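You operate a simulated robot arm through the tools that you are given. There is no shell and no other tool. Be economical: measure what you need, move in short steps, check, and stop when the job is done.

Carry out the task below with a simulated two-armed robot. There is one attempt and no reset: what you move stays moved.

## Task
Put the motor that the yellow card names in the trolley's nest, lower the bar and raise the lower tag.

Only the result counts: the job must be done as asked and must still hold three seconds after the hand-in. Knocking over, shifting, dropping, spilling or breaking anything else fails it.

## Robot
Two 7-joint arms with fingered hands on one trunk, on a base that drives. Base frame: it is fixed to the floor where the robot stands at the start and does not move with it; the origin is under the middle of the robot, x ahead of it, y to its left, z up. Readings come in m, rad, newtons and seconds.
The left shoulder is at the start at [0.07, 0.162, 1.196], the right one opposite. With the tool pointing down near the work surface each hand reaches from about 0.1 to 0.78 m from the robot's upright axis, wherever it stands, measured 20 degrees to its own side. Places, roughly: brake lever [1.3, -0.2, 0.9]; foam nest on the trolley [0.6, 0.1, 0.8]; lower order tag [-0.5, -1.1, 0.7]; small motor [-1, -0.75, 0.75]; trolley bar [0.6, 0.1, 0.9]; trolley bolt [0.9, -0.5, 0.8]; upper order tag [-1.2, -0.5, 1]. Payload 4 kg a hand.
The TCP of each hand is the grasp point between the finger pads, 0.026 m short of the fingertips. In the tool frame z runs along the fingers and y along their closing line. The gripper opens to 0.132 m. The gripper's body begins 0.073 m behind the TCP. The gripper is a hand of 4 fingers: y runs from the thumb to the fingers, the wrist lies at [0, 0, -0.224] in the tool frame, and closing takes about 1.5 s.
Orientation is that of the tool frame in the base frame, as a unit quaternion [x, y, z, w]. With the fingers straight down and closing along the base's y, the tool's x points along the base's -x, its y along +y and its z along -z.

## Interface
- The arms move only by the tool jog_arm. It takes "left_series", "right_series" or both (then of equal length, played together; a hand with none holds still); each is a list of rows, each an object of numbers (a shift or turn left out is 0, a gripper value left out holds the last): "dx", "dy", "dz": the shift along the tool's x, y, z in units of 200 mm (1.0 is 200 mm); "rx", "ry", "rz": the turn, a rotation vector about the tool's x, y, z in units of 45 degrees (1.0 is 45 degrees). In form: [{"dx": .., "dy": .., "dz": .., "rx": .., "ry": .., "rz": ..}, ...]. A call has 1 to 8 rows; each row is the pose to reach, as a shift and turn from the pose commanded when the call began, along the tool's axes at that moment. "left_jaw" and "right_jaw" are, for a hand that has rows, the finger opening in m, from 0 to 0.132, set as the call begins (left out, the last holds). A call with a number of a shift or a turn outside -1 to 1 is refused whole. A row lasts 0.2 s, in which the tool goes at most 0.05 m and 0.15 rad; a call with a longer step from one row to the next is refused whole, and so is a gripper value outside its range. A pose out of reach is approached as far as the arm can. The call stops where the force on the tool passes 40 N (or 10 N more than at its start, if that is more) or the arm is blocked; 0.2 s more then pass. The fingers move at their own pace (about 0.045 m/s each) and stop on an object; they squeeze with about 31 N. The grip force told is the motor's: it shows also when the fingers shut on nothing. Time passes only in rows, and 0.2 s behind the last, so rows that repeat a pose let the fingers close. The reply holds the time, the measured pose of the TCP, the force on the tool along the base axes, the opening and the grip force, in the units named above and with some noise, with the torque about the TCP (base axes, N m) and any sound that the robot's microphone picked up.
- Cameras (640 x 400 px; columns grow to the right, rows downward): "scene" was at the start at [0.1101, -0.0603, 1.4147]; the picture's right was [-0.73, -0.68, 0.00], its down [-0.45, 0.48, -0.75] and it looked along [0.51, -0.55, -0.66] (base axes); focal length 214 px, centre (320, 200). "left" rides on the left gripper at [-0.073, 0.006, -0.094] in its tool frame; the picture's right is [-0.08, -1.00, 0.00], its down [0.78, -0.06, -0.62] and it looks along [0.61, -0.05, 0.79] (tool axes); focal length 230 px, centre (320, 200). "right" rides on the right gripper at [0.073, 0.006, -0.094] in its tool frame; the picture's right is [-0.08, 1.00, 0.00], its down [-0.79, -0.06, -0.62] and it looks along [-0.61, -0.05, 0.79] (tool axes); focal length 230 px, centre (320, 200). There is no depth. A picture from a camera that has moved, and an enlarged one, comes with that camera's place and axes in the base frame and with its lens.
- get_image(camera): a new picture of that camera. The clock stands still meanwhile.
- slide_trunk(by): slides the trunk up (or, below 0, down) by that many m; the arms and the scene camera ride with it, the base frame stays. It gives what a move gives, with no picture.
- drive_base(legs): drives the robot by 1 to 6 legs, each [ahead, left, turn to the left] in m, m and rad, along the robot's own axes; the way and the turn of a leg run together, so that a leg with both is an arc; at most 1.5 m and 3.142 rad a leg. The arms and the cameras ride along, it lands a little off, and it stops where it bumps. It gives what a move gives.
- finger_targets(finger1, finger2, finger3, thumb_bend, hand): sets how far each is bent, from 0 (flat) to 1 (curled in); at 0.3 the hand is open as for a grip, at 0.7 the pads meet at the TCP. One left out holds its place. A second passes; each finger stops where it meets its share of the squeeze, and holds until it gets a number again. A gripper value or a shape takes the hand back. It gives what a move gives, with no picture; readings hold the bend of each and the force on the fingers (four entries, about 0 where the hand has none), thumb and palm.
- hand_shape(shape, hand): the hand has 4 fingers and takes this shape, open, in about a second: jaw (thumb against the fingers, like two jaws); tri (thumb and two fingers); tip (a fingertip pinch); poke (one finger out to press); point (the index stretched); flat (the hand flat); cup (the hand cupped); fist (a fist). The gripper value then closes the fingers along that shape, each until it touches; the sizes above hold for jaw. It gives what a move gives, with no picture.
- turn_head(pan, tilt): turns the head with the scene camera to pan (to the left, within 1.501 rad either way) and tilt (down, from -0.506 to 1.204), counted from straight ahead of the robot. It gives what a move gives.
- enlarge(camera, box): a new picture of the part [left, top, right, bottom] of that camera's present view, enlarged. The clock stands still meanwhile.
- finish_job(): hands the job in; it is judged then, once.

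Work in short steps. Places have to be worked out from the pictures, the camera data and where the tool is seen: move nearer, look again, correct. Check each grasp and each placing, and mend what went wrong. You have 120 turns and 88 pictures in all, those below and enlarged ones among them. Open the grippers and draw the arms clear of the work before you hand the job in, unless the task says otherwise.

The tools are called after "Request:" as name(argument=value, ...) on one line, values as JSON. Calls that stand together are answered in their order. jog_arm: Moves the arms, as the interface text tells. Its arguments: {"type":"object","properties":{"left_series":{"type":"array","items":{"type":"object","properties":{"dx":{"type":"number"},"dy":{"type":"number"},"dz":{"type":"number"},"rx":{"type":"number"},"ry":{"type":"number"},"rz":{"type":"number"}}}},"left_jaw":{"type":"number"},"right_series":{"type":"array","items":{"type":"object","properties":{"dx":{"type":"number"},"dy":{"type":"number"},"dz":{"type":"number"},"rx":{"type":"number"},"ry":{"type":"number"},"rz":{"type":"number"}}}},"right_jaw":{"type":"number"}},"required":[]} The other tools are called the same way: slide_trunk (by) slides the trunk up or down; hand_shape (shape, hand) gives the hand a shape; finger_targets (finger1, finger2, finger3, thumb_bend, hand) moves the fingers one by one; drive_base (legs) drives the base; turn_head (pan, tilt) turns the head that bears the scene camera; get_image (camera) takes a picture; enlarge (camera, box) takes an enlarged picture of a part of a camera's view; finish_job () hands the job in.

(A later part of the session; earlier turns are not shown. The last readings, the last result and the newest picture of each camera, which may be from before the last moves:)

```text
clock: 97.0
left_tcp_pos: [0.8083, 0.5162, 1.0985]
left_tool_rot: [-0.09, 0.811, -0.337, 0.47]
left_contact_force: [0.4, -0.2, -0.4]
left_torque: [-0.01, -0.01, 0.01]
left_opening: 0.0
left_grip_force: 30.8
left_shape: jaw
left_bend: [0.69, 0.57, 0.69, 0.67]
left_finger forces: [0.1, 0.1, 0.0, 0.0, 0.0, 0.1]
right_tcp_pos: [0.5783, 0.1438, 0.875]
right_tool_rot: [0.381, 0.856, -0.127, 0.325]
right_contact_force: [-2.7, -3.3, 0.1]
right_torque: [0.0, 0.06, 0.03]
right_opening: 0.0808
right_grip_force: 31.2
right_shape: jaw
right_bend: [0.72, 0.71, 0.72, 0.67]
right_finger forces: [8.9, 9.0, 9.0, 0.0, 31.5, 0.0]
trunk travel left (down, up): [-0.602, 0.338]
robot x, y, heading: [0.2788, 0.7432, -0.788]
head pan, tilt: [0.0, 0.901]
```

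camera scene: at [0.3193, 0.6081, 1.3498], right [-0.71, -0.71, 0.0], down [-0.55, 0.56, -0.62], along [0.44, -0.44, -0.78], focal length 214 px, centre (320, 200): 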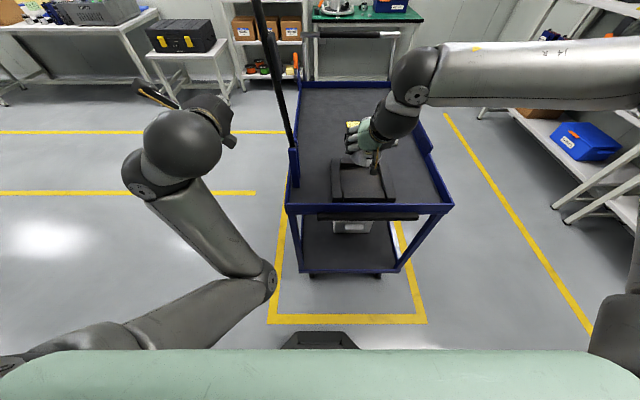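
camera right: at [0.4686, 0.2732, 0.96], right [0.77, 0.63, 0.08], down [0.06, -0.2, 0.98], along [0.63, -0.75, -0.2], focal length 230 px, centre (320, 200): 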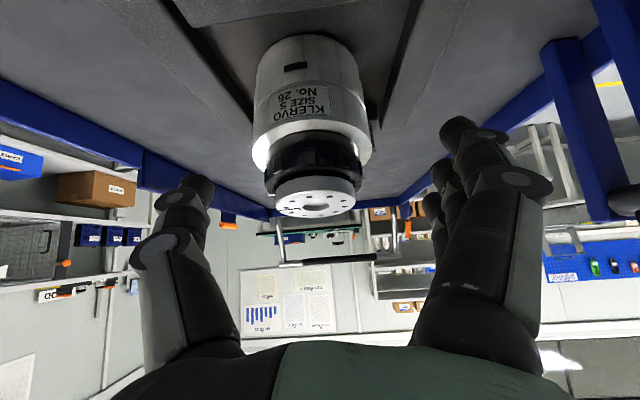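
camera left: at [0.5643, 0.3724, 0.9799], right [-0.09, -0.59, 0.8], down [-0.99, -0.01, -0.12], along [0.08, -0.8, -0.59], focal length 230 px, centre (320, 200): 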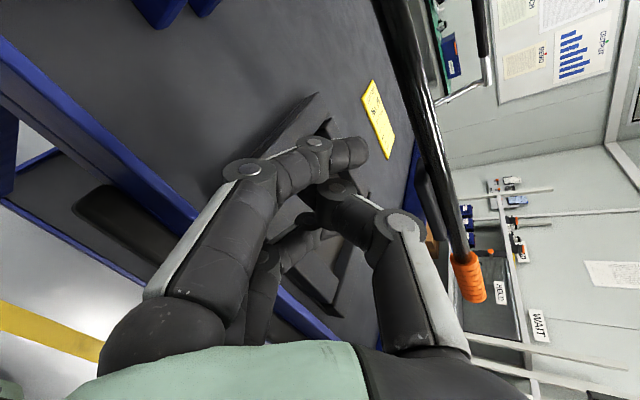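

Gripped. I lift 25 mm, move 20 mm back, and tip the motor upright by 7°.

Request:
jog_arm(right_series=[{"dx": -0.04, "dz": -0.048}, {"dx": -0.081, "dz": -0.095}, {"dx": -0.045, "dy": -0.003, "dz": -0.127, "ry": 0.08}, {"dx": -0.005, "dy": -0.005, "dz": -0.16, "ry": 0.15}])

Request:
enlarge(camera="scene", box=[320, 110, 440, 200])

```text
clock: 98.0
left_tcp_pos: [0.8098, 0.5159, 1.096]
left_tool_rot: [-0.088, 0.811, -0.337, 0.47]
left_contact_force: [0.9, 0.5, 0.2]
left_torque: [-0.04, 0.01, 0.01]
left_opening: 0.0
left_grip_force: 31.1
left_shape: jaw
left_bend: [0.69, 0.57, 0.69, 0.67]
left_finger forces: [0.0, 0.2, 0.0, 0.0, 0.1, 0.0]
right_tcp_pos: [0.564, 0.1579, 0.8994]
right_tool_rot: [0.387, 0.875, -0.103, 0.274]
right_contact_force: [0.8, -0.4, -13.9]
right_torque: [0.12, 0.1, 0.02]
right_opening: 0.0808
right_grip_force: 30.9
right_shape: jaw
right_bend: [0.72, 0.71, 0.72, 0.67]
right_finger forces: [10.4, 10.4, 10.3, 0.0, 30.9, 0.0]
trunk travel left (down, up): [-0.602, 0.338]
robot x, y, heading: [0.2781, 0.745, -0.784]
head pan, tilt: [0.0, 0.901]
```

```text
4.44 times, centred on (380, 155) of scene
camera zoom: at [0.3724, 0.6567, 1.3269], right [-0.71, -0.71, 0.0], down [-0.55, 0.56, -0.62], along [0.44, -0.44, -0.78], focal length 953 px, centre (53, 400)
```

zoom: 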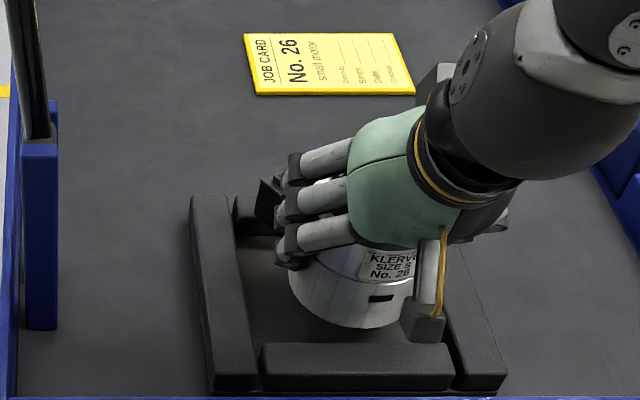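

Front clearance is ≈6 mm, and the plug should clear the far wall. I nudge 4 mm left, 3 mm forward, and lower 20 mm.

Request:
jog_arm(right_series=[{"dx": -0.012, "dy": 0.02, "dz": 0.008}, {"dx": 0.008, "dy": 0.02, "dz": 0.036}, {"dx": 0.026, "dy": 0.02, "dz": 0.064}, {"dx": 0.043, "dy": 0.02, "dz": 0.0915}])

```text
clock: 99.0
left_tcp_pos: [0.8086, 0.5164, 1.096]
left_tool_rot: [-0.088, 0.811, -0.337, 0.47]
left_contact_force: [-0.2, -0.6, 0.0]
left_torque: [0.0, 0.0, 0.01]
left_opening: 0.0
left_grip_force: 31.2
left_shape: jaw
left_bend: [0.69, 0.57, 0.69, 0.67]
left_finger forces: [0.0, 0.0, 0.0, 0.0, 0.1, 0.1]
right_tcp_pos: [0.5703, 0.1577, 0.8793]
right_tool_rot: [0.387, 0.874, -0.104, 0.274]
right_contact_force: [0.7, -0.4, -13.1]
right_torque: [-0.11, 0.08, -0.03]
right_opening: 0.0812
right_grip_force: 30.7
right_shape: jaw
right_bend: [0.71, 0.71, 0.72, 0.67]
right_finger forces: [9.2, 10.5, 9.4, 0.0, 30.5, 0.0]
trunk travel left (down, up): [-0.602, 0.338]
robot x, y, heading: [0.2837, 0.7454, -0.786]
head pan, tilt: [0.0, 0.901]
```

Still hanging nearly freely at a height where it touched before at ~0.876. Lower 8 mm more.

Request:
jog_arm(right_series=[{"dx": 0.011, "dz": 0.017}, {"dx": 0.022, "dz": 0.033}])

```text
clock: 99.6
left_tcp_pos: [0.8082, 0.5181, 1.0973]
left_tool_rot: [-0.089, 0.811, -0.338, 0.47]
left_contact_force: [-0.4, -0.6, 0.4]
left_torque: [-0.01, 0.02, 0.01]
left_opening: 0.0
left_grip_force: 30.8
left_shape: jaw
left_bend: [0.69, 0.57, 0.69, 0.67]
left_finger forces: [0.0, 0.1, 0.0, 0.0, 0.1, 0.0]
right_tcp_pos: [0.5696, 0.1599, 0.8748]
right_tool_rot: [0.387, 0.874, -0.104, 0.277]
right_contact_force: [-4.6, 0.2, 1.4]
right_torque: [-0.18, -0.02, -0.05]
right_opening: 0.081
right_grip_force: 30.7
right_shape: jaw
right_bend: [0.71, 0.71, 0.73, 0.67]
right_finger forces: [9.1, 9.8, 8.8, 0.0, 31.9, 0.1]
trunk travel left (down, up): [-0.602, 0.338]
robot x, y, heading: [0.28, 0.7465, -0.788]
head pan, tilt: [0.0, 0.901]
```

Contact at 0.875. I look with the hand camera and from the head before pressing further.

Request:
enlarge(camera="scene", box=[345, 140, 425, 200])

```text
6.67 times, centred on (385, 170) of scene
camera zoom: at [0.3711, 0.6582, 1.3274], right [-0.71, -0.71, 0.0], down [-0.55, 0.55, -0.62], along [0.44, -0.44, -0.78], focal length 1430 px, centre (-113, 400)
```

zoom: 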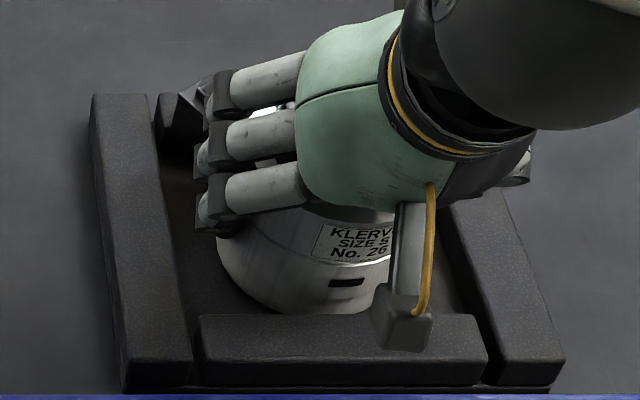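

The plug still rubs the far-left corner (push is back and right). I lift 12 mm, shift 9 mm right and 2 mm back, and lower again.

Request:
jog_arm(right_series=[{"dx": -0.033, "dz": -0.05}, {"dx": -0.025, "dy": -0.045, "dz": -0.055}, {"dx": -0.005, "dy": -0.045, "dz": -0.025}, {"dx": 0.009, "dy": -0.045, "dz": -0.004}, {"dx": 0.02, "dy": -0.045, "dz": 0.012}])

```text
clock: 100.8
left_tcp_pos: [0.8079, 0.5199, 1.0985]
left_tool_rot: [-0.089, 0.81, -0.339, 0.47]
left_contact_force: [0.0, -0.7, -0.8]
left_torque: [0.01, -0.01, 0.04]
left_opening: 0.0
left_grip_force: 31.2
left_shape: jaw
left_bend: [0.69, 0.57, 0.69, 0.67]
left_finger forces: [0.0, 0.0, 0.0, 0.1, 0.1, 0.0]
right_tcp_pos: [0.5629, 0.1549, 0.8748]
right_tool_rot: [0.387, 0.872, -0.107, 0.28]
right_contact_force: [-3.3, -5.0, 20.5]
right_torque: [-0.44, -0.01, -0.09]
right_opening: 0.081
right_grip_force: 31.0
right_shape: jaw
right_bend: [0.71, 0.71, 0.73, 0.67]
right_finger forces: [9.2, 10.0, 10.4, 0.0, 33.9, 0.0]
trunk travel left (down, up): [-0.602, 0.338]
robot x, y, heading: [0.2795, 0.7462, -0.786]
head pan, tilt: [0.0, 0.901]
```

Now solid support (35 N), mostly vertical. I ease off, open, and back out to look at it.

Request:
jog_arm(right_series=[{"dx": -0.012, "dz": -0.018}, {"dx": -0.012, "dz": -0.018}])

Request:
jog_arm(right_series=[{}, {}, {}, {}, {}, {"dz": -0.1}, {"dz": -0.25}, {"dz": -0.42}], right_jaw=0.125)

Request:
jog_arm(right_series=[{"dz": -0.15}, {"dz": -0.3, "dy": -0.1}, {"dz": -0.4, "dy": -0.3}, {"dz": -0.4, "dy": -0.5}, {"dz": -0.4, "dy": -0.7}, {"dz": -0.4, "dy": -0.9}])

Request:
enlarge(camera="scene", box=[335, 120, 431, 200])

```text
clock: 101.4
left_tcp_pos: [0.8083, 0.5197, 1.0974]
left_tool_rot: [-0.09, 0.81, -0.337, 0.47]
left_contact_force: [-0.8, -0.1, 0.6]
left_torque: [-0.03, 0.05, -0.01]
left_opening: 0.0
left_grip_force: 31.1
left_shape: jaw
left_bend: [0.69, 0.57, 0.69, 0.67]
left_finger forces: [0.1, 0.0, 0.1, 0.0, 0.1, 0.1]
right_tcp_pos: [0.5623, 0.1557, 0.8757]
right_tool_rot: [0.388, 0.873, -0.104, 0.276]
right_contact_force: [4.1, -9.2, 16.3]
right_torque: [-0.43, -0.17, -0.07]
right_opening: 0.0809
right_grip_force: 31.4
right_shape: jaw
right_bend: [0.71, 0.71, 0.73, 0.67]
right_finger forces: [9.0, 10.5, 11.8, 0.1, 33.2, 0.0]
trunk travel left (down, up): [-0.602, 0.338]
robot x, y, heading: [0.2792, 0.7411, -0.787]
head pan, tilt: [0.0, 0.901]
```

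```text
clock: 103.2
left_tcp_pos: [0.8078, 0.518, 1.0984]
left_tool_rot: [-0.089, 0.81, -0.338, 0.471]
left_contact_force: [-0.7, -0.3, -0.8]
left_torque: [-0.01, 0.02, 0.0]
left_opening: 0.0
left_grip_force: 30.9
left_shape: jaw
left_bend: [0.69, 0.57, 0.69, 0.67]
left_finger forces: [0.0, 0.0, 0.0, 0.1, 0.0, 0.0]
right_tcp_pos: [0.5281, 0.1908, 0.9445]
right_tool_rot: [0.386, 0.874, -0.104, 0.274]
right_contact_force: [0.0, -0.4, -0.3]
right_torque: [0.0, -0.04, 0.01]
right_opening: 0.1253
right_grip_force: 0.0
right_shape: jaw
right_bend: [0.41, 0.41, 0.41, 0.38]
right_finger forces: [0.0, 0.1, 0.0, 0.0, 0.0, 0.0]
trunk travel left (down, up): [-0.602, 0.338]
robot x, y, heading: [0.2809, 0.7453, -0.782]
head pan, tilt: [0.0, 0.901]
```

```text
clock: 104.6
left_tcp_pos: [0.8076, 0.517, 1.0969]
left_tool_rot: [-0.088, 0.81, -0.337, 0.471]
left_contact_force: [-1.0, 0.1, 0.7]
left_torque: [0.02, -0.01, -0.03]
left_opening: 0.0
left_grip_force: 30.8
left_shape: jaw
left_bend: [0.69, 0.57, 0.69, 0.67]
left_finger forces: [0.0, 0.0, 0.1, 0.1, 0.1, 0.0]
right_tcp_pos: [0.3628, 0.1002, 1.0028]
right_tool_rot: [0.387, 0.874, -0.103, 0.274]
right_contact_force: [0.3, 0.4, -1.4]
right_torque: [-0.02, 0.01, -0.01]
right_opening: 0.1251
right_grip_force: 0.1
right_shape: jaw
right_bend: [0.41, 0.41, 0.41, 0.38]
right_finger forces: [0.0, 0.0, 0.0, 0.0, 0.0, 0.0]
trunk travel left (down, up): [-0.602, 0.338]
robot x, y, heading: [0.2795, 0.7463, -0.786]
head pan, tilt: [0.0, 0.901]
```

```text
5.00 times, centred on (383, 160) of scene
camera zoom: at [0.3701, 0.6571, 1.3272], right [-0.71, -0.71, 0.0], down [-0.55, 0.56, -0.62], along [0.44, -0.44, -0.78], focal length 1072 px, centre (5, 400)
```

zoom: 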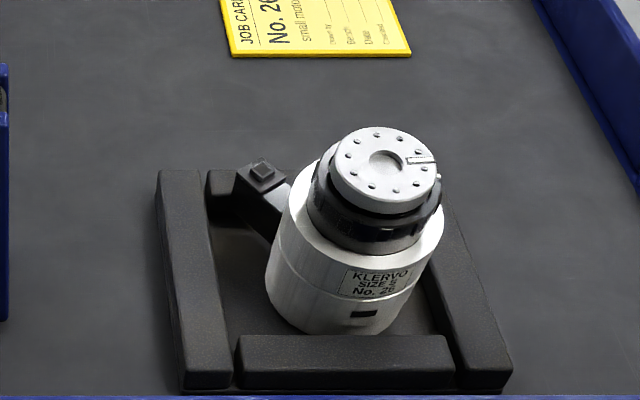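

The motor leans: its long plug (centre ≈87 mm from the axis, ~37° left of forward) sits on the far wall. It only fits with the plug towards the far-left corner, i.e. motor yawed ~8° more left and set ~17 mm back and 17 mm right of the nest's centre. I go back to regrasp it.

Request:
jog_arm(right_series=[{"dy": 0.2}, {"dy": 0.4}, {"dy": 0.6}, {"dy": 0.8, "dz": 0.05}, {"dx": 0.0, "dy": 0.87, "dz": 0.2}, {"dx": -0.02, "dy": 0.87, "dz": 0.39}])

Request:
get_image(camera="right")

```text
clock: 106.0
left_tcp_pos: [0.81, 0.5171, 1.0965]
left_tool_rot: [-0.089, 0.811, -0.337, 0.47]
left_contact_force: [0.5, -1.1, -0.7]
left_torque: [0.0, -0.01, -0.02]
left_opening: 0.0001
left_grip_force: 30.6
left_shape: jaw
left_bend: [0.69, 0.57, 0.69, 0.67]
left_finger forces: [0.0, 0.0, 0.0, 0.0, 0.0, 0.1]
right_tcp_pos: [0.5295, 0.1835, 0.9446]
right_tool_rot: [0.388, 0.874, -0.103, 0.273]
right_contact_force: [-0.2, 0.5, 0.6]
right_torque: [-0.02, 0.01, 0.0]
right_opening: 0.125
right_grip_force: 0.1
right_shape: jaw
right_bend: [0.41, 0.41, 0.41, 0.38]
right_finger forces: [0.0, 0.0, 0.0, 0.0, 0.1, 0.0]
trunk travel left (down, up): [-0.602, 0.338]
robot x, y, heading: [0.2866, 0.748, -0.79]
head pan, tilt: [0.0, 0.901]
```

```text
5 pictures are left
camera right: at [0.4558, 0.2679, 0.982], right [0.78, 0.63, 0.07], down [0.14, -0.29, 0.95], along [0.62, -0.72, -0.31], focal length 230 px, centre (320, 200)
```

right: 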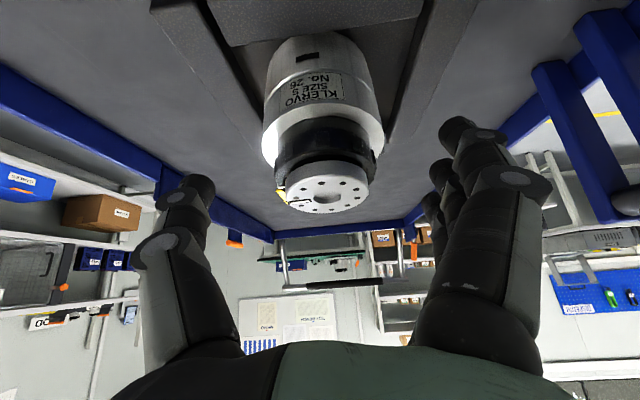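

Motor centred. I advance and close on it.

Request:
jog_arm(right_series=[{"dz": 0.1}, {"dz": 0.2}, {"dz": 0.31}, {"dz": 0.415}])

Request:
jog_arm(right_series=[{}, {}, {}, {}, {}, {}, {}], right_jaw=0.06)

```text
clock: 107.0
left_tcp_pos: [0.808, 0.5169, 1.0973]
left_tool_rot: [-0.088, 0.811, -0.338, 0.469]
left_contact_force: [0.3, 0.0, 0.0]
left_torque: [0.02, 0.0, 0.0]
left_opening: 0.0
left_grip_force: 30.8
left_shape: jaw
left_bend: [0.69, 0.57, 0.69, 0.67]
left_finger forces: [0.0, 0.0, 0.0, 0.0, 0.0, 0.0]
right_tcp_pos: [0.5593, 0.1491, 0.8766]
right_tool_rot: [0.386, 0.875, -0.104, 0.274]
right_contact_force: [0.7, 0.5, -0.1]
right_torque: [0.02, 0.02, -0.01]
right_opening: 0.1249
right_grip_force: 0.0
right_shape: jaw
right_bend: [0.41, 0.41, 0.41, 0.38]
right_finger forces: [0.1, 0.0, 0.1, 0.1, 0.0, 0.0]
trunk travel left (down, up): [-0.602, 0.338]
robot x, y, heading: [0.2753, 0.7425, -0.787]
head pan, tilt: [0.0, 0.901]
```

```text
clock: 108.6
left_tcp_pos: [0.8091, 0.518, 1.0975]
left_tool_rot: [-0.089, 0.811, -0.338, 0.47]
left_contact_force: [0.0, 0.4, 0.0]
left_torque: [0.04, 0.03, 0.03]
left_opening: 0.0001
left_grip_force: 31.1
left_shape: jaw
left_bend: [0.69, 0.57, 0.69, 0.67]
left_finger forces: [0.1, 0.1, 0.0, 0.1, 0.0, 0.0]
right_tcp_pos: [0.5588, 0.1514, 0.8772]
right_tool_rot: [0.388, 0.874, -0.104, 0.274]
right_contact_force: [0.4, -1.0, -0.7]
right_torque: [0.09, 0.0, -0.03]
right_opening: 0.0833
right_grip_force: 31.5
right_shape: jaw
right_bend: [0.7, 0.68, 0.71, 0.71]
right_finger forces: [9.4, 9.5, 9.0, 0.1, 27.6, 0.1]
trunk travel left (down, up): [-0.602, 0.338]
robot x, y, heading: [0.2779, 0.7473, -0.786]
head pan, tilt: [0.0, 0.901]
```

Gripped (0.083 m). I lift 30 mm while tipping it upright 9° and yawing 8° left.

Request:
jog_arm(right_series=[{"dx": -0.04, "dz": -0.06}, {"dx": -0.084, "dz": -0.124}, {"dx": -0.084, "dy": -0.01, "dz": -0.124, "rx": -0.05, "ry": 0.1, "rz": -0.074}, {"dx": -0.084, "dy": -0.015, "dz": -0.124, "rx": -0.1, "ry": 0.2, "rz": -0.147}])

Request:
enlarge(camera="scene", box=[335, 120, 431, 200])

```text
clock: 109.6
left_tcp_pos: [0.809, 0.5162, 1.0963]
left_tool_rot: [-0.088, 0.811, -0.338, 0.469]
left_contact_force: [0.5, 0.0, 0.5]
left_torque: [-0.01, 0.0, 0.0]
left_opening: 0.0003
left_grip_force: 30.9
left_shape: jaw
left_bend: [0.69, 0.57, 0.69, 0.67]
left_finger forces: [0.0, 0.1, 0.1, 0.0, 0.1, 0.0]
right_tcp_pos: [0.5551, 0.1482, 0.9072]
right_tool_rot: [0.332, 0.918, -0.054, 0.211]
right_contact_force: [0.2, 0.1, -14.6]
right_torque: [0.03, 0.15, 0.01]
right_opening: 0.0832
right_grip_force: 31.1
right_shape: jaw
right_bend: [0.7, 0.67, 0.71, 0.71]
right_finger forces: [9.8, 9.8, 8.8, 0.0, 27.9, 0.1]
trunk travel left (down, up): [-0.602, 0.338]
robot x, y, heading: [0.2797, 0.7463, -0.786]
head pan, tilt: [0.0, 0.901]
```

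```text
5.00 times, centred on (383, 160) of scene
camera zoom: at [0.3727, 0.6564, 1.3269], right [-0.71, -0.71, 0.0], down [-0.55, 0.56, -0.62], along [0.44, -0.44, -0.78], focal length 1072 px, centre (5, 400)
```

zoom: 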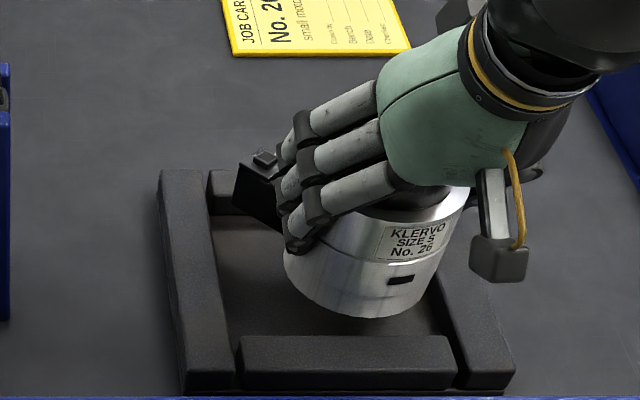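

The plug now points to the far-left corner and the motor hangs about upright. I lower 26 mm.

Request:
jog_arm(right_series=[{"dx": 0.015, "dy": -0.02, "dz": 0.035}, {"dx": 0.035, "dy": -0.02, "dz": 0.075}, {"dx": 0.056, "dy": -0.02, "dz": 0.117}])

```text
clock: 110.4
left_tcp_pos: [0.807, 0.5192, 1.0993]
left_tool_rot: [-0.088, 0.81, -0.339, 0.47]
left_contact_force: [0.3, 0.1, 0.2]
left_torque: [0.0, 0.03, -0.03]
left_opening: 0.0001
left_grip_force: 31.2
left_shape: jaw
left_bend: [0.69, 0.57, 0.69, 0.67]
left_finger forces: [0.0, 0.0, 0.0, 0.0, 0.0, 0.0]
right_tcp_pos: [0.5555, 0.1447, 0.8887]
right_tool_rot: [0.333, 0.915, -0.057, 0.222]
right_contact_force: [-4.0, -5.2, 27.3]
right_torque: [-0.55, 0.41, 0.03]
right_opening: 0.0822
right_grip_force: 31.2
right_shape: jaw
right_bend: [0.71, 0.69, 0.71, 0.72]
right_finger forces: [9.7, 9.0, 8.9, 0.0, 32.5, 0.0]
trunk travel left (down, up): [-0.602, 0.338]
robot x, y, heading: [0.2814, 0.7416, -0.784]
head pan, tilt: [0.0, 0.901]
```

Contact came early at the right side (torque says ~16 mm right of centre): the motor's right edge is on the right wall. I lift 8 mm, shift 6 mm left, and lower again.

Request:
jog_arm(right_series=[{"dx": -0.03, "dz": -0.055}, {"dx": -0.03, "dy": 0.03, "dz": -0.055}, {"dx": -0.01, "dy": 0.03, "dz": -0.015}, {"dx": 0.005, "dy": 0.03, "dz": 0.015}])

```text
clock: 111.4
left_tcp_pos: [0.8065, 0.5201, 1.0984]
left_tool_rot: [-0.088, 0.81, -0.34, 0.471]
left_contact_force: [-0.5, 0.6, -0.7]
left_torque: [-0.02, -0.01, 0.03]
left_opening: 0.0
left_grip_force: 30.6
left_shape: jaw
left_bend: [0.69, 0.57, 0.69, 0.67]
left_finger forces: [0.0, 0.1, 0.0, 0.0, 0.0, 0.1]
right_tcp_pos: [0.5597, 0.15, 0.8882]
right_tool_rot: [0.332, 0.915, -0.058, 0.221]
right_contact_force: [-10.5, 4.8, 22.3]
right_torque: [-0.12, 0.31, 0.09]
right_opening: 0.081
right_grip_force: 30.9
right_shape: jaw
right_bend: [0.71, 0.7, 0.72, 0.72]
right_finger forces: [11.2, 9.9, 8.4, 0.0, 28.4, 0.0]
trunk travel left (down, up): [-0.602, 0.338]
robot x, y, heading: [0.2859, 0.744, -0.789]
head pan, tilt: [0.0, 0.901]
stopped in row 4 (right hand): the force on the tool passed its limit at 40 N (the readings are from after the stop); the commanded pose is now the measured one
```

Contact again. The grip is now asymmetric (motor ≈5 mm left of the TCP), so the motor should go further right. I lift 12 mm, shift 11 mm right and 4 mm forward, and feel downwards.

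Request:
jog_arm(right_series=[{"dx": -0.025, "dz": -0.054}, {"dx": -0.04, "dy": -0.057, "dz": -0.05}, {"dx": -0.014, "dy": -0.057, "dz": 0.004}, {"dx": -0.004, "dy": -0.057, "dz": 0.026}])

```text
clock: 112.4
left_tcp_pos: [0.8079, 0.516, 1.0968]
left_tool_rot: [-0.087, 0.811, -0.338, 0.47]
left_contact_force: [-0.7, -0.6, -0.2]
left_torque: [0.03, -0.01, 0.01]
left_opening: 0.0002
left_grip_force: 31.1
left_shape: jaw
left_bend: [0.69, 0.57, 0.69, 0.67]
left_finger forces: [0.0, 0.0, 0.0, 0.0, 0.1, 0.0]
right_tcp_pos: [0.5544, 0.1377, 0.8792]
right_tool_rot: [0.333, 0.916, -0.056, 0.218]
right_contact_force: [-2.4, 1.9, -8.7]
right_torque: [-0.39, 0.05, -0.12]
right_opening: 0.0822
right_grip_force: 31.0
right_shape: jaw
right_bend: [0.69, 0.68, 0.72, 0.72]
right_finger forces: [9.9, 10.3, 8.2, 0.0, 27.2, 0.0]
trunk travel left (down, up): [-0.602, 0.338]
robot x, y, heading: [0.2808, 0.7406, -0.792]
head pan, tilt: [0.0, 0.901]
```

Much deeper now (0.879) with only light contact. I lower 6 mm more.

Request:
jog_arm(right_series=[{"dx": 0.006, "dz": 0.013}, {"dx": 0.012, "dz": 0.027}])

```text
clock: 113.0
left_tcp_pos: [0.8068, 0.5178, 1.0976]
left_tool_rot: [-0.09, 0.81, -0.338, 0.471]
left_contact_force: [-0.2, 0.4, 0.0]
left_torque: [-0.02, 0.0, 0.02]
left_opening: 0.0
left_grip_force: 31.1
left_shape: jaw
left_bend: [0.69, 0.57, 0.69, 0.67]
left_finger forces: [0.1, 0.0, 0.0, 0.1, 0.0, 0.0]
right_tcp_pos: [0.5543, 0.1368, 0.8776]
right_tool_rot: [0.333, 0.914, -0.059, 0.222]
right_contact_force: [-8.0, 0.2, 17.2]
right_torque: [-0.81, 0.33, -0.12]
right_opening: 0.0822
right_grip_force: 31.0
right_shape: jaw
right_bend: [0.69, 0.68, 0.72, 0.72]
right_finger forces: [9.3, 9.8, 8.7, 0.0, 31.3, 0.1]
trunk travel left (down, up): [-0.602, 0.338]
robot x, y, heading: [0.2778, 0.7444, -0.786]
head pan, tilt: [0.0, 0.901]
```

Contact is now at the far-right bottom edge, ≈0.818 — consistent with the floor and a small residual tilt. I ease and release, so the motor can settle flat.

Request:
jog_arm(right_series=[{"dx": -0.006, "dz": -0.012}, {"dx": -0.006, "dz": -0.012}])

Request:
jog_arm(right_series=[{}, {}, {}, {}, {}, {"dz": -0.1}, {"dz": -0.25}, {"dz": -0.45}], right_jaw=0.125)

Request:
jog_arm(right_series=[{"dz": -0.15}, {"dz": -0.3, "dy": -0.1}, {"dz": -0.35, "dy": -0.3}, {"dz": -0.35, "dy": -0.5}, {"dz": -0.35, "dy": -0.7}, {"dz": -0.35, "dy": -0.9}])

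Request:
enlarge(camera="scene", box=[335, 120, 431, 200])

```text
clock: 113.6
left_tcp_pos: [0.8074, 0.5181, 1.0981]
left_tool_rot: [-0.089, 0.81, -0.339, 0.47]
left_contact_force: [0.2, 0.5, -0.7]
left_torque: [0.02, 0.0, 0.04]
left_opening: 0.0001
left_grip_force: 31.0
left_shape: jaw
left_bend: [0.69, 0.57, 0.69, 0.67]
left_finger forces: [0.1, 0.1, 0.1, 0.0, 0.0, 0.1]
right_tcp_pos: [0.5553, 0.1369, 0.8774]
right_tool_rot: [0.333, 0.915, -0.058, 0.22]
right_contact_force: [-3.2, -3.6, 13.5]
right_torque: [-0.78, 0.24, -0.22]
right_opening: 0.0827
right_grip_force: 30.7
right_shape: jaw
right_bend: [0.69, 0.68, 0.72, 0.72]
right_finger forces: [9.1, 9.7, 9.4, 0.0, 31.7, 0.0]
trunk travel left (down, up): [-0.602, 0.338]
robot x, y, heading: [0.2755, 0.7423, -0.784]
head pan, tilt: [0.0, 0.901]
```

```text
clock: 115.4
left_tcp_pos: [0.8063, 0.5197, 1.098]
left_tool_rot: [-0.09, 0.81, -0.338, 0.47]
left_contact_force: [-0.8, 0.0, 0.2]
left_torque: [0.0, 0.02, -0.01]
left_opening: 0.0002
left_grip_force: 30.5
left_shape: jaw
left_bend: [0.69, 0.57, 0.69, 0.67]
left_finger forces: [0.0, 0.0, 0.0, 0.0, 0.0, 0.0]
right_tcp_pos: [0.522, 0.1607, 0.9575]
right_tool_rot: [0.333, 0.915, -0.057, 0.219]
right_contact_force: [-1.6, 0.5, -0.3]
right_torque: [-0.02, -0.01, 0.02]
right_opening: 0.1249
right_grip_force: 0.0
right_shape: jaw
right_bend: [0.41, 0.41, 0.41, 0.38]
right_finger forces: [0.0, 0.0, 0.1, 0.0, 0.0, 0.1]
trunk travel left (down, up): [-0.602, 0.338]
robot x, y, heading: [0.2798, 0.7425, -0.789]
head pan, tilt: [0.0, 0.901]
```

```text
clock: 116.8
left_tcp_pos: [0.8083, 0.5165, 1.0966]
left_tool_rot: [-0.089, 0.811, -0.337, 0.471]
left_contact_force: [0.2, 0.0, 0.0]
left_torque: [0.01, 0.02, 0.0]
left_opening: 0.0001
left_grip_force: 31.2
left_shape: jaw
left_bend: [0.69, 0.57, 0.69, 0.67]
left_finger forces: [0.0, 0.0, 0.0, 0.0, 0.1, 0.1]
right_tcp_pos: [0.3831, 0.0374, 1.0125]
right_tool_rot: [0.333, 0.916, -0.056, 0.217]
right_contact_force: [-0.6, -0.3, 0.2]
right_torque: [-0.01, 0.01, 0.01]
right_opening: 0.1249
right_grip_force: 0.1
right_shape: jaw
right_bend: [0.41, 0.41, 0.41, 0.38]
right_finger forces: [0.0, 0.0, 0.1, 0.0, 0.0, 0.0]
trunk travel left (down, up): [-0.602, 0.338]
robot x, y, heading: [0.2793, 0.7461, -0.79]
head pan, tilt: [0.0, 0.901]
```

```text
5.00 times, centred on (383, 160) of scene
camera zoom: at [0.3705, 0.657, 1.3271], right [-0.71, -0.71, 0.0], down [-0.55, 0.56, -0.62], along [0.44, -0.44, -0.78], focal length 1072 px, centre (5, 400)
```

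zoom: 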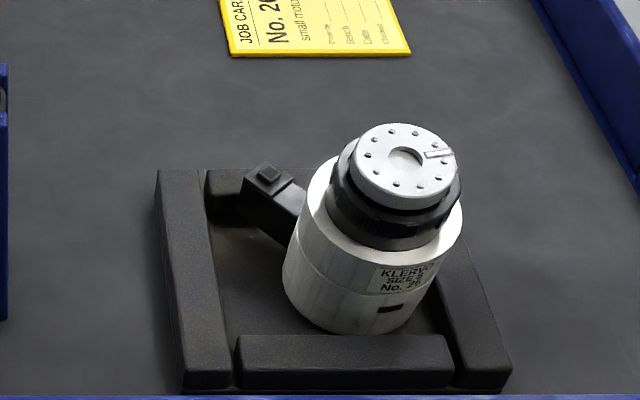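

By the disc's hole ring (aspect ≈0.69 against 0.65 expected) the motor now stands level within a few degrees, inside the walls, with its plug in the far-left corner. Now the bar: it leans open past vertical, so the left hand will tip it over and the right hand, levelled and shut, will catch and lower it. First I level the right hand.

Request:
jog_arm(right_series=[{"dx": -0.05, "dz": -0.02, "ry": -0.16}, {"dx": -0.1, "dz": -0.04, "ry": -0.33}, {"dx": -0.16, "dz": -0.06, "ry": -0.5}, {"dx": -0.22, "dz": -0.08, "ry": -0.67}, {"dx": -0.28, "dz": -0.1, "ry": -0.84}, {"dx": -0.33, "dz": -0.12, "ry": -1.0}], right_jaw=0.0)

```text
clock: 118.2
left_tcp_pos: [0.8091, 0.5189, 1.0967]
left_tool_rot: [-0.089, 0.811, -0.338, 0.469]
left_contact_force: [-0.4, -0.1, -0.4]
left_torque: [-0.05, -0.01, -0.01]
left_opening: 0.0001
left_grip_force: 31.3
left_shape: jaw
left_bend: [0.69, 0.57, 0.69, 0.67]
left_finger forces: [0.0, 0.1, 0.1, 0.0, 0.0, 0.0]
right_tcp_pos: [0.4204, 0.0065, 1.065]
right_tool_rot: [0.285, 0.762, -0.18, 0.553]
right_contact_force: [-0.8, -1.2, 0.3]
right_torque: [0.0, -0.01, 0.0]
right_opening: 0.0011
right_grip_force: 0.0
right_shape: jaw
right_bend: [0.7, 0.7, 0.7, 0.7]
right_finger forces: [0.1, 0.0, 0.1, 0.0, 0.1, 0.0]
trunk travel left (down, up): [-0.602, 0.338]
robot x, y, heading: [0.2808, 0.7446, -0.783]
head pan, tilt: [0.0, 0.901]
```

Right hand is now 19° down. I shift the base 6 cm left so both hands can reach around the bar.

Request:
drive_base(legs=[[0.0, 0.06, 0]])

Request:
jog_arm(left_series=[{"dx": -0.02, "dy": -0.19, "dz": 0.02}, {"dx": -0.04, "dy": -0.38, "dz": 0.05}, {"dx": -0.06, "dy": -0.57, "dz": 0.1}, {"dx": -0.08, "dy": -0.76, "dz": 0.16}, {"dx": -0.1, "dy": -0.955, "dz": 0.22}], right_series=[{"dy": 0.2, "dz": 0.04}, {"dx": 0.005, "dy": 0.4, "dz": 0.08}, {"dx": 0.01, "dy": 0.6, "dz": 0.12}, {"dx": 0.02, "dy": 0.8, "dz": 0.17}, {"dx": 0.03, "dy": 0.98, "dz": 0.22}])

```text
clock: 119.2
left_tcp_pos: [0.8493, 0.559, 1.0969]
left_tool_rot: [-0.088, 0.81, -0.339, 0.47]
left_contact_force: [0.1, 0.0, -0.5]
left_torque: [0.0, 0.03, 0.01]
left_opening: 0.0
left_grip_force: 30.7
left_shape: jaw
left_bend: [0.69, 0.57, 0.69, 0.67]
left_finger forces: [0.0, 0.0, 0.0, 0.1, 0.0, 0.0]
right_tcp_pos: [0.4613, 0.0478, 1.0639]
right_tool_rot: [0.286, 0.763, -0.18, 0.552]
right_contact_force: [0.0, 0.0, -0.3]
right_torque: [-0.01, 0.03, -0.07]
right_opening: 0.0001
right_grip_force: 31.3
right_shape: jaw
right_bend: [0.69, 0.57, 0.69, 0.67]
right_finger forces: [0.0, 0.1, 0.0, 0.0, 0.1, 0.0]
trunk travel left (down, up): [-0.602, 0.338]
robot x, y, heading: [0.3224, 0.7832, -0.792]
head pan, tilt: [0.0, 0.901]
```

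```text
clock: 120.4
left_tcp_pos: [0.8651, 0.4004, 1.2184]
left_tool_rot: [-0.087, 0.811, -0.339, 0.47]
left_contact_force: [0.2, -0.5, -1.3]
left_torque: [0.02, 0.02, -0.01]
left_opening: 0.0
left_grip_force: 31.2
left_shape: jaw
left_bend: [0.69, 0.57, 0.69, 0.67]
left_finger forces: [0.0, 0.1, 0.0, 0.0, 0.0, 0.1]
left hand out of reach, approached as far as the arm can: row 1, 2, 3
right_tcp_pos: [0.6184, 0.1712, 1.0492]
right_tool_rot: [0.286, 0.762, -0.18, 0.552]
right_contact_force: [0.1, 0.4, -0.2]
right_torque: [0.01, -0.02, 0.03]
right_opening: 0.0
right_grip_force: 31.0
right_shape: jaw
right_bend: [0.69, 0.57, 0.69, 0.67]
right_finger forces: [0.1, 0.0, 0.1, 0.0, 0.1, 0.0]
trunk travel left (down, up): [-0.602, 0.338]
robot x, y, heading: [0.3201, 0.7878, -0.788]
head pan, tilt: [0.0, 0.901]
```

Relative to the hinge, the right hand is 18 cm right and the left 16 cm left, both in the bar's plane. I bring the right hand to its catching place (8 cm right, 10 cm up) and check the view.

Request:
jog_arm(right_series=[{"dy": 0.16, "dz": 0.03}, {"dy": 0.32, "dz": 0.065}, {"dy": 0.472, "dz": 0.098}])

Request:
get_image(camera="scene")

```text
clock: 121.2
left_tcp_pos: [0.8662, 0.4008, 1.2187]
left_tool_rot: [-0.087, 0.811, -0.339, 0.469]
left_contact_force: [0.4, 0.2, -1.1]
left_torque: [-0.04, 0.01, -0.02]
left_opening: 0.0
left_grip_force: 31.2
left_shape: jaw
left_bend: [0.69, 0.57, 0.69, 0.67]
left_finger forces: [0.0, 0.1, 0.0, 0.0, 0.0, 0.1]
right_tcp_pos: [0.6919, 0.2354, 1.0491]
right_tool_rot: [0.286, 0.762, -0.181, 0.552]
right_contact_force: [-0.3, 0.1, -0.4]
right_torque: [-0.02, 0.02, -0.04]
right_opening: 0.0
right_grip_force: 31.0
right_shape: jaw
right_bend: [0.69, 0.57, 0.69, 0.67]
right_finger forces: [0.0, 0.0, 0.0, 0.0, 0.1, 0.0]
trunk travel left (down, up): [-0.602, 0.338]
robot x, y, heading: [0.32, 0.7883, -0.787]
head pan, tilt: [0.0, 0.901]
```

```text
2 pictures are left
camera scene: at [0.4149, 0.7004, 1.327], right [-0.71, -0.7, 0.0], down [-0.55, 0.56, -0.62], along [0.44, -0.44, -0.78], focal length 214 px, centre (320, 200)
```

scene: 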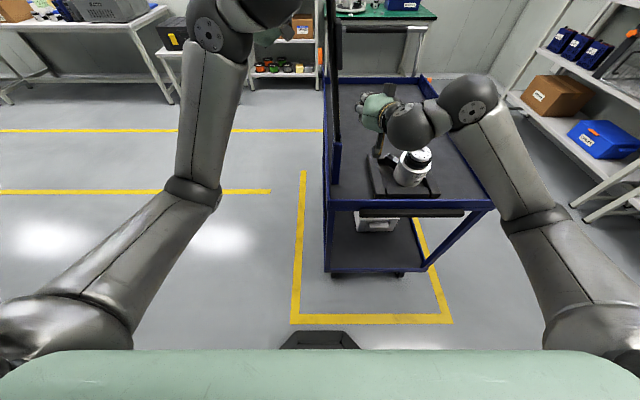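

The bar stands between both hands. I push it over to the right with the left hand.

Request:
jog_arm(left_series=[{"dx": 0.12, "dy": -0.11, "dz": -0.043}, {"dx": 0.24, "dy": -0.22, "dz": -0.086}, {"dx": 0.36, "dy": -0.33, "dz": -0.13}, {"dx": 0.48, "dy": -0.445, "dz": -0.17}, {"dx": 0.6, "dy": -0.555, "dz": -0.215}, {"dx": 0.68, "dy": -0.63, "dz": -0.24}])

```text
clock: 122.6
left_tcp_pos: [0.7289, 0.2655, 1.2175]
left_tool_rot: [-0.088, 0.811, -0.339, 0.469]
left_contact_force: [-0.5, -0.6, 0.2]
left_torque: [-0.03, -0.06, -0.01]
left_opening: 0.0
left_grip_force: 31.8
left_shape: jaw
left_bend: [0.69, 0.57, 0.69, 0.67]
left_finger forces: [0.0, 0.1, 0.0, 0.0, 0.0, 0.0]
right_tcp_pos: [0.6905, 0.2337, 1.0479]
right_tool_rot: [0.286, 0.762, -0.179, 0.552]
right_contact_force: [-3.7, -0.1, -0.7]
right_torque: [0.01, -0.01, 0.15]
right_opening: 0.0
right_grip_force: 31.3
right_shape: jaw
right_bend: [0.69, 0.57, 0.69, 0.67]
right_finger forces: [0.0, 3.5, 0.0, 0.0, 0.0, 0.1]
trunk travel left (down, up): [-0.602, 0.338]
robot x, y, heading: [0.323, 0.7875, -0.785]
head pan, tilt: [0.0, 0.901]
```

The bar rests on the right hand (3.7 N). I lower it along the arc to about 15°.

Request:
jog_arm(right_series=[{"dx": 0.071, "dy": -0.083, "dz": 0.016}, {"dx": 0.155, "dy": -0.151, "dz": 0.038}, {"dx": 0.247, "dy": -0.205, "dz": 0.064}, {"dx": 0.347, "dy": -0.239, "dz": 0.095}, {"dx": 0.425, "dy": -0.25, "dz": 0.12}, {"dx": 0.502, "dy": -0.259, "dz": 0.147}])

```text
clock: 124.0
left_tcp_pos: [0.727, 0.2664, 1.217]
left_tool_rot: [-0.088, 0.811, -0.337, 0.47]
left_contact_force: [0.0, -0.3, 1.3]
left_torque: [0.02, -0.01, 0.01]
left_opening: 0.0
left_grip_force: 30.8
left_shape: jaw
left_bend: [0.69, 0.57, 0.69, 0.67]
left_finger forces: [0.0, 0.0, 0.0, 0.0, 0.0, 0.0]
right_tcp_pos: [0.6539, 0.2005, 0.9395]
right_tool_rot: [0.286, 0.762, -0.18, 0.552]
right_contact_force: [-8.9, -1.6, -6.2]
right_torque: [-0.07, -0.27, 0.21]
right_opening: 0.0
right_grip_force: 31.8
right_shape: jaw
right_bend: [0.69, 0.57, 0.69, 0.67]
right_finger forces: [0.0, 0.1, 9.6, 0.1, 0.1, 0.0]
trunk travel left (down, up): [-0.602, 0.338]
robot x, y, heading: [0.3241, 0.7896, -0.792]
head pan, tilt: [0.0, 0.901]
```

Bar load is still on the hand (6 N down). I continue down 2.5 cm.

Request:
jog_arm(right_series=[{"dx": 0.06, "dy": 0.005, "dz": 0.02}, {"dx": 0.12, "dy": 0.01, "dz": 0.04}])

```text
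clock: 124.6
left_tcp_pos: [0.7282, 0.2651, 1.216]
left_tool_rot: [-0.087, 0.811, -0.338, 0.471]
left_contact_force: [0.5, 0.3, 0.5]
left_torque: [-0.02, -0.01, -0.01]
left_opening: 0.0005
left_grip_force: 31.3
left_shape: jaw
left_bend: [0.69, 0.57, 0.69, 0.67]
left_finger forces: [0.0, 0.1, 0.0, 0.1, 0.0, 0.0]
right_tcp_pos: [0.6573, 0.2019, 0.9135]
right_tool_rot: [0.289, 0.763, -0.181, 0.549]
right_contact_force: [-10.9, -4.1, -10.9]
right_torque: [-0.08, -0.38, 0.26]
right_opening: 0.0
right_grip_force: 31.4
right_shape: jaw
right_bend: [0.69, 0.57, 0.69, 0.67]
right_finger forces: [0.0, 0.0, 13.4, 0.0, 0.0, 0.0]
trunk travel left (down, up): [-0.602, 0.338]
robot x, y, heading: [0.3217, 0.7884, -0.793]
head pan, tilt: [0.0, 0.901]
```

Continue lowering another 2 cm until the bar's weight passes to the motor.

Request:
jog_arm(right_series=[{"dx": 0.047, "dz": 0.016}, {"dx": 0.095, "dz": 0.032}])

```text
clock: 125.2
left_tcp_pos: [0.7308, 0.269, 1.2184]
left_tool_rot: [-0.09, 0.811, -0.337, 0.47]
left_contact_force: [-0.6, -0.3, 0.2]
left_torque: [0.01, 0.04, -0.02]
left_opening: 0.0
left_grip_force: 31.2
left_shape: jaw
left_bend: [0.69, 0.57, 0.69, 0.67]
left_finger forces: [0.0, 0.0, 0.1, 0.0, 0.1, 0.0]
right_tcp_pos: [0.6614, 0.2067, 0.9004]
right_tool_rot: [0.285, 0.762, -0.178, 0.554]
right_contact_force: [0.6, 0.2, -0.5]
right_torque: [0.01, 0.02, -0.02]
right_opening: 0.0003
right_grip_force: 30.8
right_shape: jaw
right_bend: [0.69, 0.57, 0.69, 0.67]
right_finger forces: [0.0, 0.0, 0.1, 0.0, 0.0, 0.0]
trunk travel left (down, up): [-0.602, 0.338]
robot x, y, heading: [0.3237, 0.7869, -0.788]
head pan, tilt: [0.0, 0.901]
```

No load: the bar has settled. I withdraw the right hand horizontally and look.

Request:
jog_arm(right_series=[{"dx": 0.07, "dy": 0.01, "dz": -0.1}, {"dx": 0.13, "dy": 0.03, "dz": -0.28}, {"dx": 0.19, "dy": 0.05, "dz": -0.47}, {"dx": 0.24, "dy": 0.07, "dz": -0.65}])

Request:
enlarge(camera="scene", box=[300, 80, 500, 205])

```text
clock: 126.2
left_tcp_pos: [0.7285, 0.2683, 1.2182]
left_tool_rot: [-0.088, 0.81, -0.339, 0.47]
left_contact_force: [0.2, 1.3, 0.7]
left_torque: [0.01, 0.0, -0.01]
left_opening: 0.0
left_grip_force: 30.5
left_shape: jaw
left_bend: [0.69, 0.57, 0.69, 0.67]
left_finger forces: [0.0, 0.0, 0.1, 0.1, 0.0, 0.1]
right_tcp_pos: [0.5598, 0.3032, 0.8948]
right_tool_rot: [0.286, 0.762, -0.18, 0.552]
right_contact_force: [0.6, -0.1, 0.0]
right_torque: [0.01, 0.02, 0.02]
right_opening: 0.0001
right_grip_force: 31.1
right_shape: jaw
right_bend: [0.69, 0.57, 0.69, 0.67]
right_finger forces: [0.1, 0.0, 0.0, 0.0, 0.0, 0.1]
trunk travel left (down, up): [-0.602, 0.338]
robot x, y, heading: [0.3181, 0.7841, -0.793]
head pan, tilt: [0.0, 0.901]
```

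```text
3.20 times, centred on (400, 142) of scene
camera zoom: at [0.4128, 0.7009, 1.3273], right [-0.71, -0.7, 0.0], down [-0.55, 0.56, -0.62], along [0.44, -0.44, -0.78], focal length 686 px, centre (64, 384)
```

zoom: 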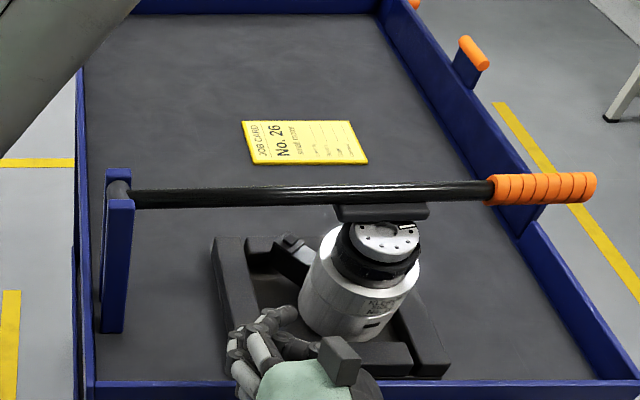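

The bar lies on the motor, about 1–2° above level. I'll press it gently onto the motor to seat everything: first raise the right hand over the bar.

Request:
jog_arm(right_series=[{"dx": -0.22, "dz": -0.08}, {"dx": -0.44, "dz": -0.16}, {"dx": -0.65, "dy": 0.02, "dz": -0.24}, {"dx": -0.71, "dy": -0.16, "dz": -0.26}, {"dx": -0.715, "dy": -0.36, "dz": -0.28}, {"dx": -0.715, "dy": -0.565, "dz": -0.307}])

Request:
jog_arm(right_series=[{"dx": -0.06, "dy": -0.02, "dz": 0.16}, {"dx": -0.12, "dy": -0.04, "dz": 0.32}, {"dx": -0.17, "dy": -0.055, "dz": 0.48}, {"dx": -0.212, "dy": -0.065, "dz": 0.61}])

```text
clock: 127.6
left_tcp_pos: [0.7291, 0.2674, 1.2185]
left_tool_rot: [-0.089, 0.811, -0.338, 0.47]
left_contact_force: [-0.4, -0.7, 0.6]
left_torque: [-0.01, 0.0, -0.03]
left_opening: 0.0001
left_grip_force: 30.7
left_shape: jaw
left_bend: [0.69, 0.57, 0.69, 0.67]
left_finger forces: [0.1, 0.0, 0.0, 0.1, 0.0, 0.0]
right_tcp_pos: [0.5034, 0.1983, 1.0471]
right_tool_rot: [0.284, 0.762, -0.179, 0.554]
right_contact_force: [-0.1, 0.4, 0.1]
right_torque: [-0.01, -0.02, 0.01]
right_opening: 0.0001
right_grip_force: 31.2
right_shape: jaw
right_bend: [0.69, 0.57, 0.69, 0.67]
right_finger forces: [0.0, 0.0, 0.0, 0.0, 0.0, 0.1]
right hand out of reach, approached as far as the arm can: row 1, 2, 3, 4, 5, 6
trunk travel left (down, up): [-0.602, 0.338]
robot x, y, heading: [0.3202, 0.7862, -0.788]
head pan, tilt: [0.0, 0.901]
```

```text
clock: 128.8
left_tcp_pos: [0.7288, 0.2677, 1.2177]
left_tool_rot: [-0.087, 0.811, -0.339, 0.47]
left_contact_force: [-0.2, -0.1, -0.4]
left_torque: [-0.02, 0.01, -0.01]
left_opening: 0.0
left_grip_force: 30.6
left_shape: jaw
left_bend: [0.69, 0.57, 0.69, 0.67]
left_finger forces: [0.0, 0.0, 0.1, 0.1, 0.0, 0.1]
right_tcp_pos: [0.5706, 0.0875, 1.0502]
right_tool_rot: [0.288, 0.765, -0.214, 0.535]
right_contact_force: [0.0, 0.3, 0.1]
right_torque: [0.01, -0.03, -0.01]
right_opening: 0.0
right_grip_force: 30.8
right_shape: jaw
right_bend: [0.69, 0.57, 0.69, 0.67]
right_finger forces: [0.0, 0.0, 0.1, 0.0, 0.0, 0.0]
trunk travel left (down, up): [-0.602, 0.338]
robot x, y, heading: [0.3237, 0.7858, -0.786]
head pan, tilt: [0.0, 0.901]
stopped in row 4 (right hand): the arm was blocked; the commanded pose is now the measured one
```

The hand is above the bar, 0.27 m from the hinge. I lower until it touches.

Request:
jog_arm(right_series=[{"dx": 0.1, "dz": 0.035}, {"dx": 0.19, "dz": 0.068}, {"dx": 0.26, "dz": 0.093}])

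```text
clock: 129.8
left_tcp_pos: [0.7286, 0.2664, 1.2174]
left_tool_rot: [-0.087, 0.811, -0.338, 0.47]
left_contact_force: [-0.3, 0.5, 0.1]
left_torque: [0.01, -0.03, 0.0]
left_opening: 0.0002
left_grip_force: 31.2
left_shape: jaw
left_bend: [0.69, 0.57, 0.69, 0.67]
left_finger forces: [0.0, 0.0, 0.0, 0.0, 0.1, 0.1]
right_tcp_pos: [0.526, 0.0606, 1.046]
right_tool_rot: [0.3, 0.758, -0.261, 0.516]
right_contact_force: [0.6, 0.3, -0.9]
right_torque: [0.01, -0.02, 0.02]
right_opening: 0.0001
right_grip_force: 31.0
right_shape: jaw
right_bend: [0.69, 0.57, 0.69, 0.67]
right_finger forces: [0.0, 0.0, 0.0, 0.0, 0.0, 0.0]
right hand out of reach, approached as far as the arm can: row 1, 2, 3
trunk travel left (down, up): [-0.602, 0.338]
robot x, y, heading: [0.3231, 0.7862, -0.786]
head pan, tilt: [0.0, 0.901]
stopped in row 3 (right hand): the arm was blocked; the commanded pose is now the measured one
```

The arm is at a joint limit, so I lower by the trunk instead; the hand is above the bar near the handle.

Request:
slide_trunk(by=-0.05)

Request:
slide_trunk(by=-0.01)

```text
clock: 130.7
left_tcp_pos: [0.7281, 0.2678, 1.1684]
left_tool_rot: [-0.088, 0.811, -0.338, 0.469]
left_contact_force: [-1.1, 0.3, 0.1]
left_torque: [0.0, 0.0, 0.02]
left_opening: 0.0
left_grip_force: 30.9
left_shape: jaw
left_bend: [0.69, 0.57, 0.69, 0.67]
left_finger forces: [0.0, 0.0, 0.1, 0.0, 0.0, 0.0]
right_tcp_pos: [0.5264, 0.0612, 0.9945]
right_tool_rot: [0.301, 0.758, -0.262, 0.516]
right_contact_force: [0.6, -0.3, 0.7]
right_torque: [0.02, 0.02, -0.01]
right_opening: 0.0
right_grip_force: 31.2
right_shape: jaw
right_bend: [0.69, 0.57, 0.69, 0.67]
right_finger forces: [0.1, 0.0, 0.1, 0.1, 0.0, 0.0]
trunk travel left (down, up): [-0.552, 0.388]
robot x, y, heading: [0.3222, 0.7857, -0.789]
head pan, tilt: [0.0, 0.901]
```

```text
clock: 131.3
left_tcp_pos: [0.7285, 0.2692, 1.1579]
left_tool_rot: [-0.088, 0.81, -0.339, 0.47]
left_contact_force: [1.0, 0.0, -0.1]
left_torque: [-0.04, -0.02, 0.02]
left_opening: 0.0
left_grip_force: 31.3
left_shape: jaw
left_bend: [0.69, 0.57, 0.69, 0.67]
left_finger forces: [0.2, 0.0, 0.2, 0.1, 0.1, 0.0]
right_tcp_pos: [0.5276, 0.0626, 0.988]
right_tool_rot: [0.298, 0.757, -0.264, 0.518]
right_contact_force: [6.1, -6.4, 21.8]
right_torque: [0.13, -0.01, 0.01]
right_opening: 0.0
right_grip_force: 31.2
right_shape: jaw
right_bend: [0.69, 0.57, 0.69, 0.67]
right_finger forces: [23.6, 0.0, 0.0, 0.0, 0.0, 0.0]
trunk travel left (down, up): [-0.542, 0.398]
robot x, y, heading: [0.3202, 0.7861, -0.794]
head pan, tilt: [0.0, 0.901]
```

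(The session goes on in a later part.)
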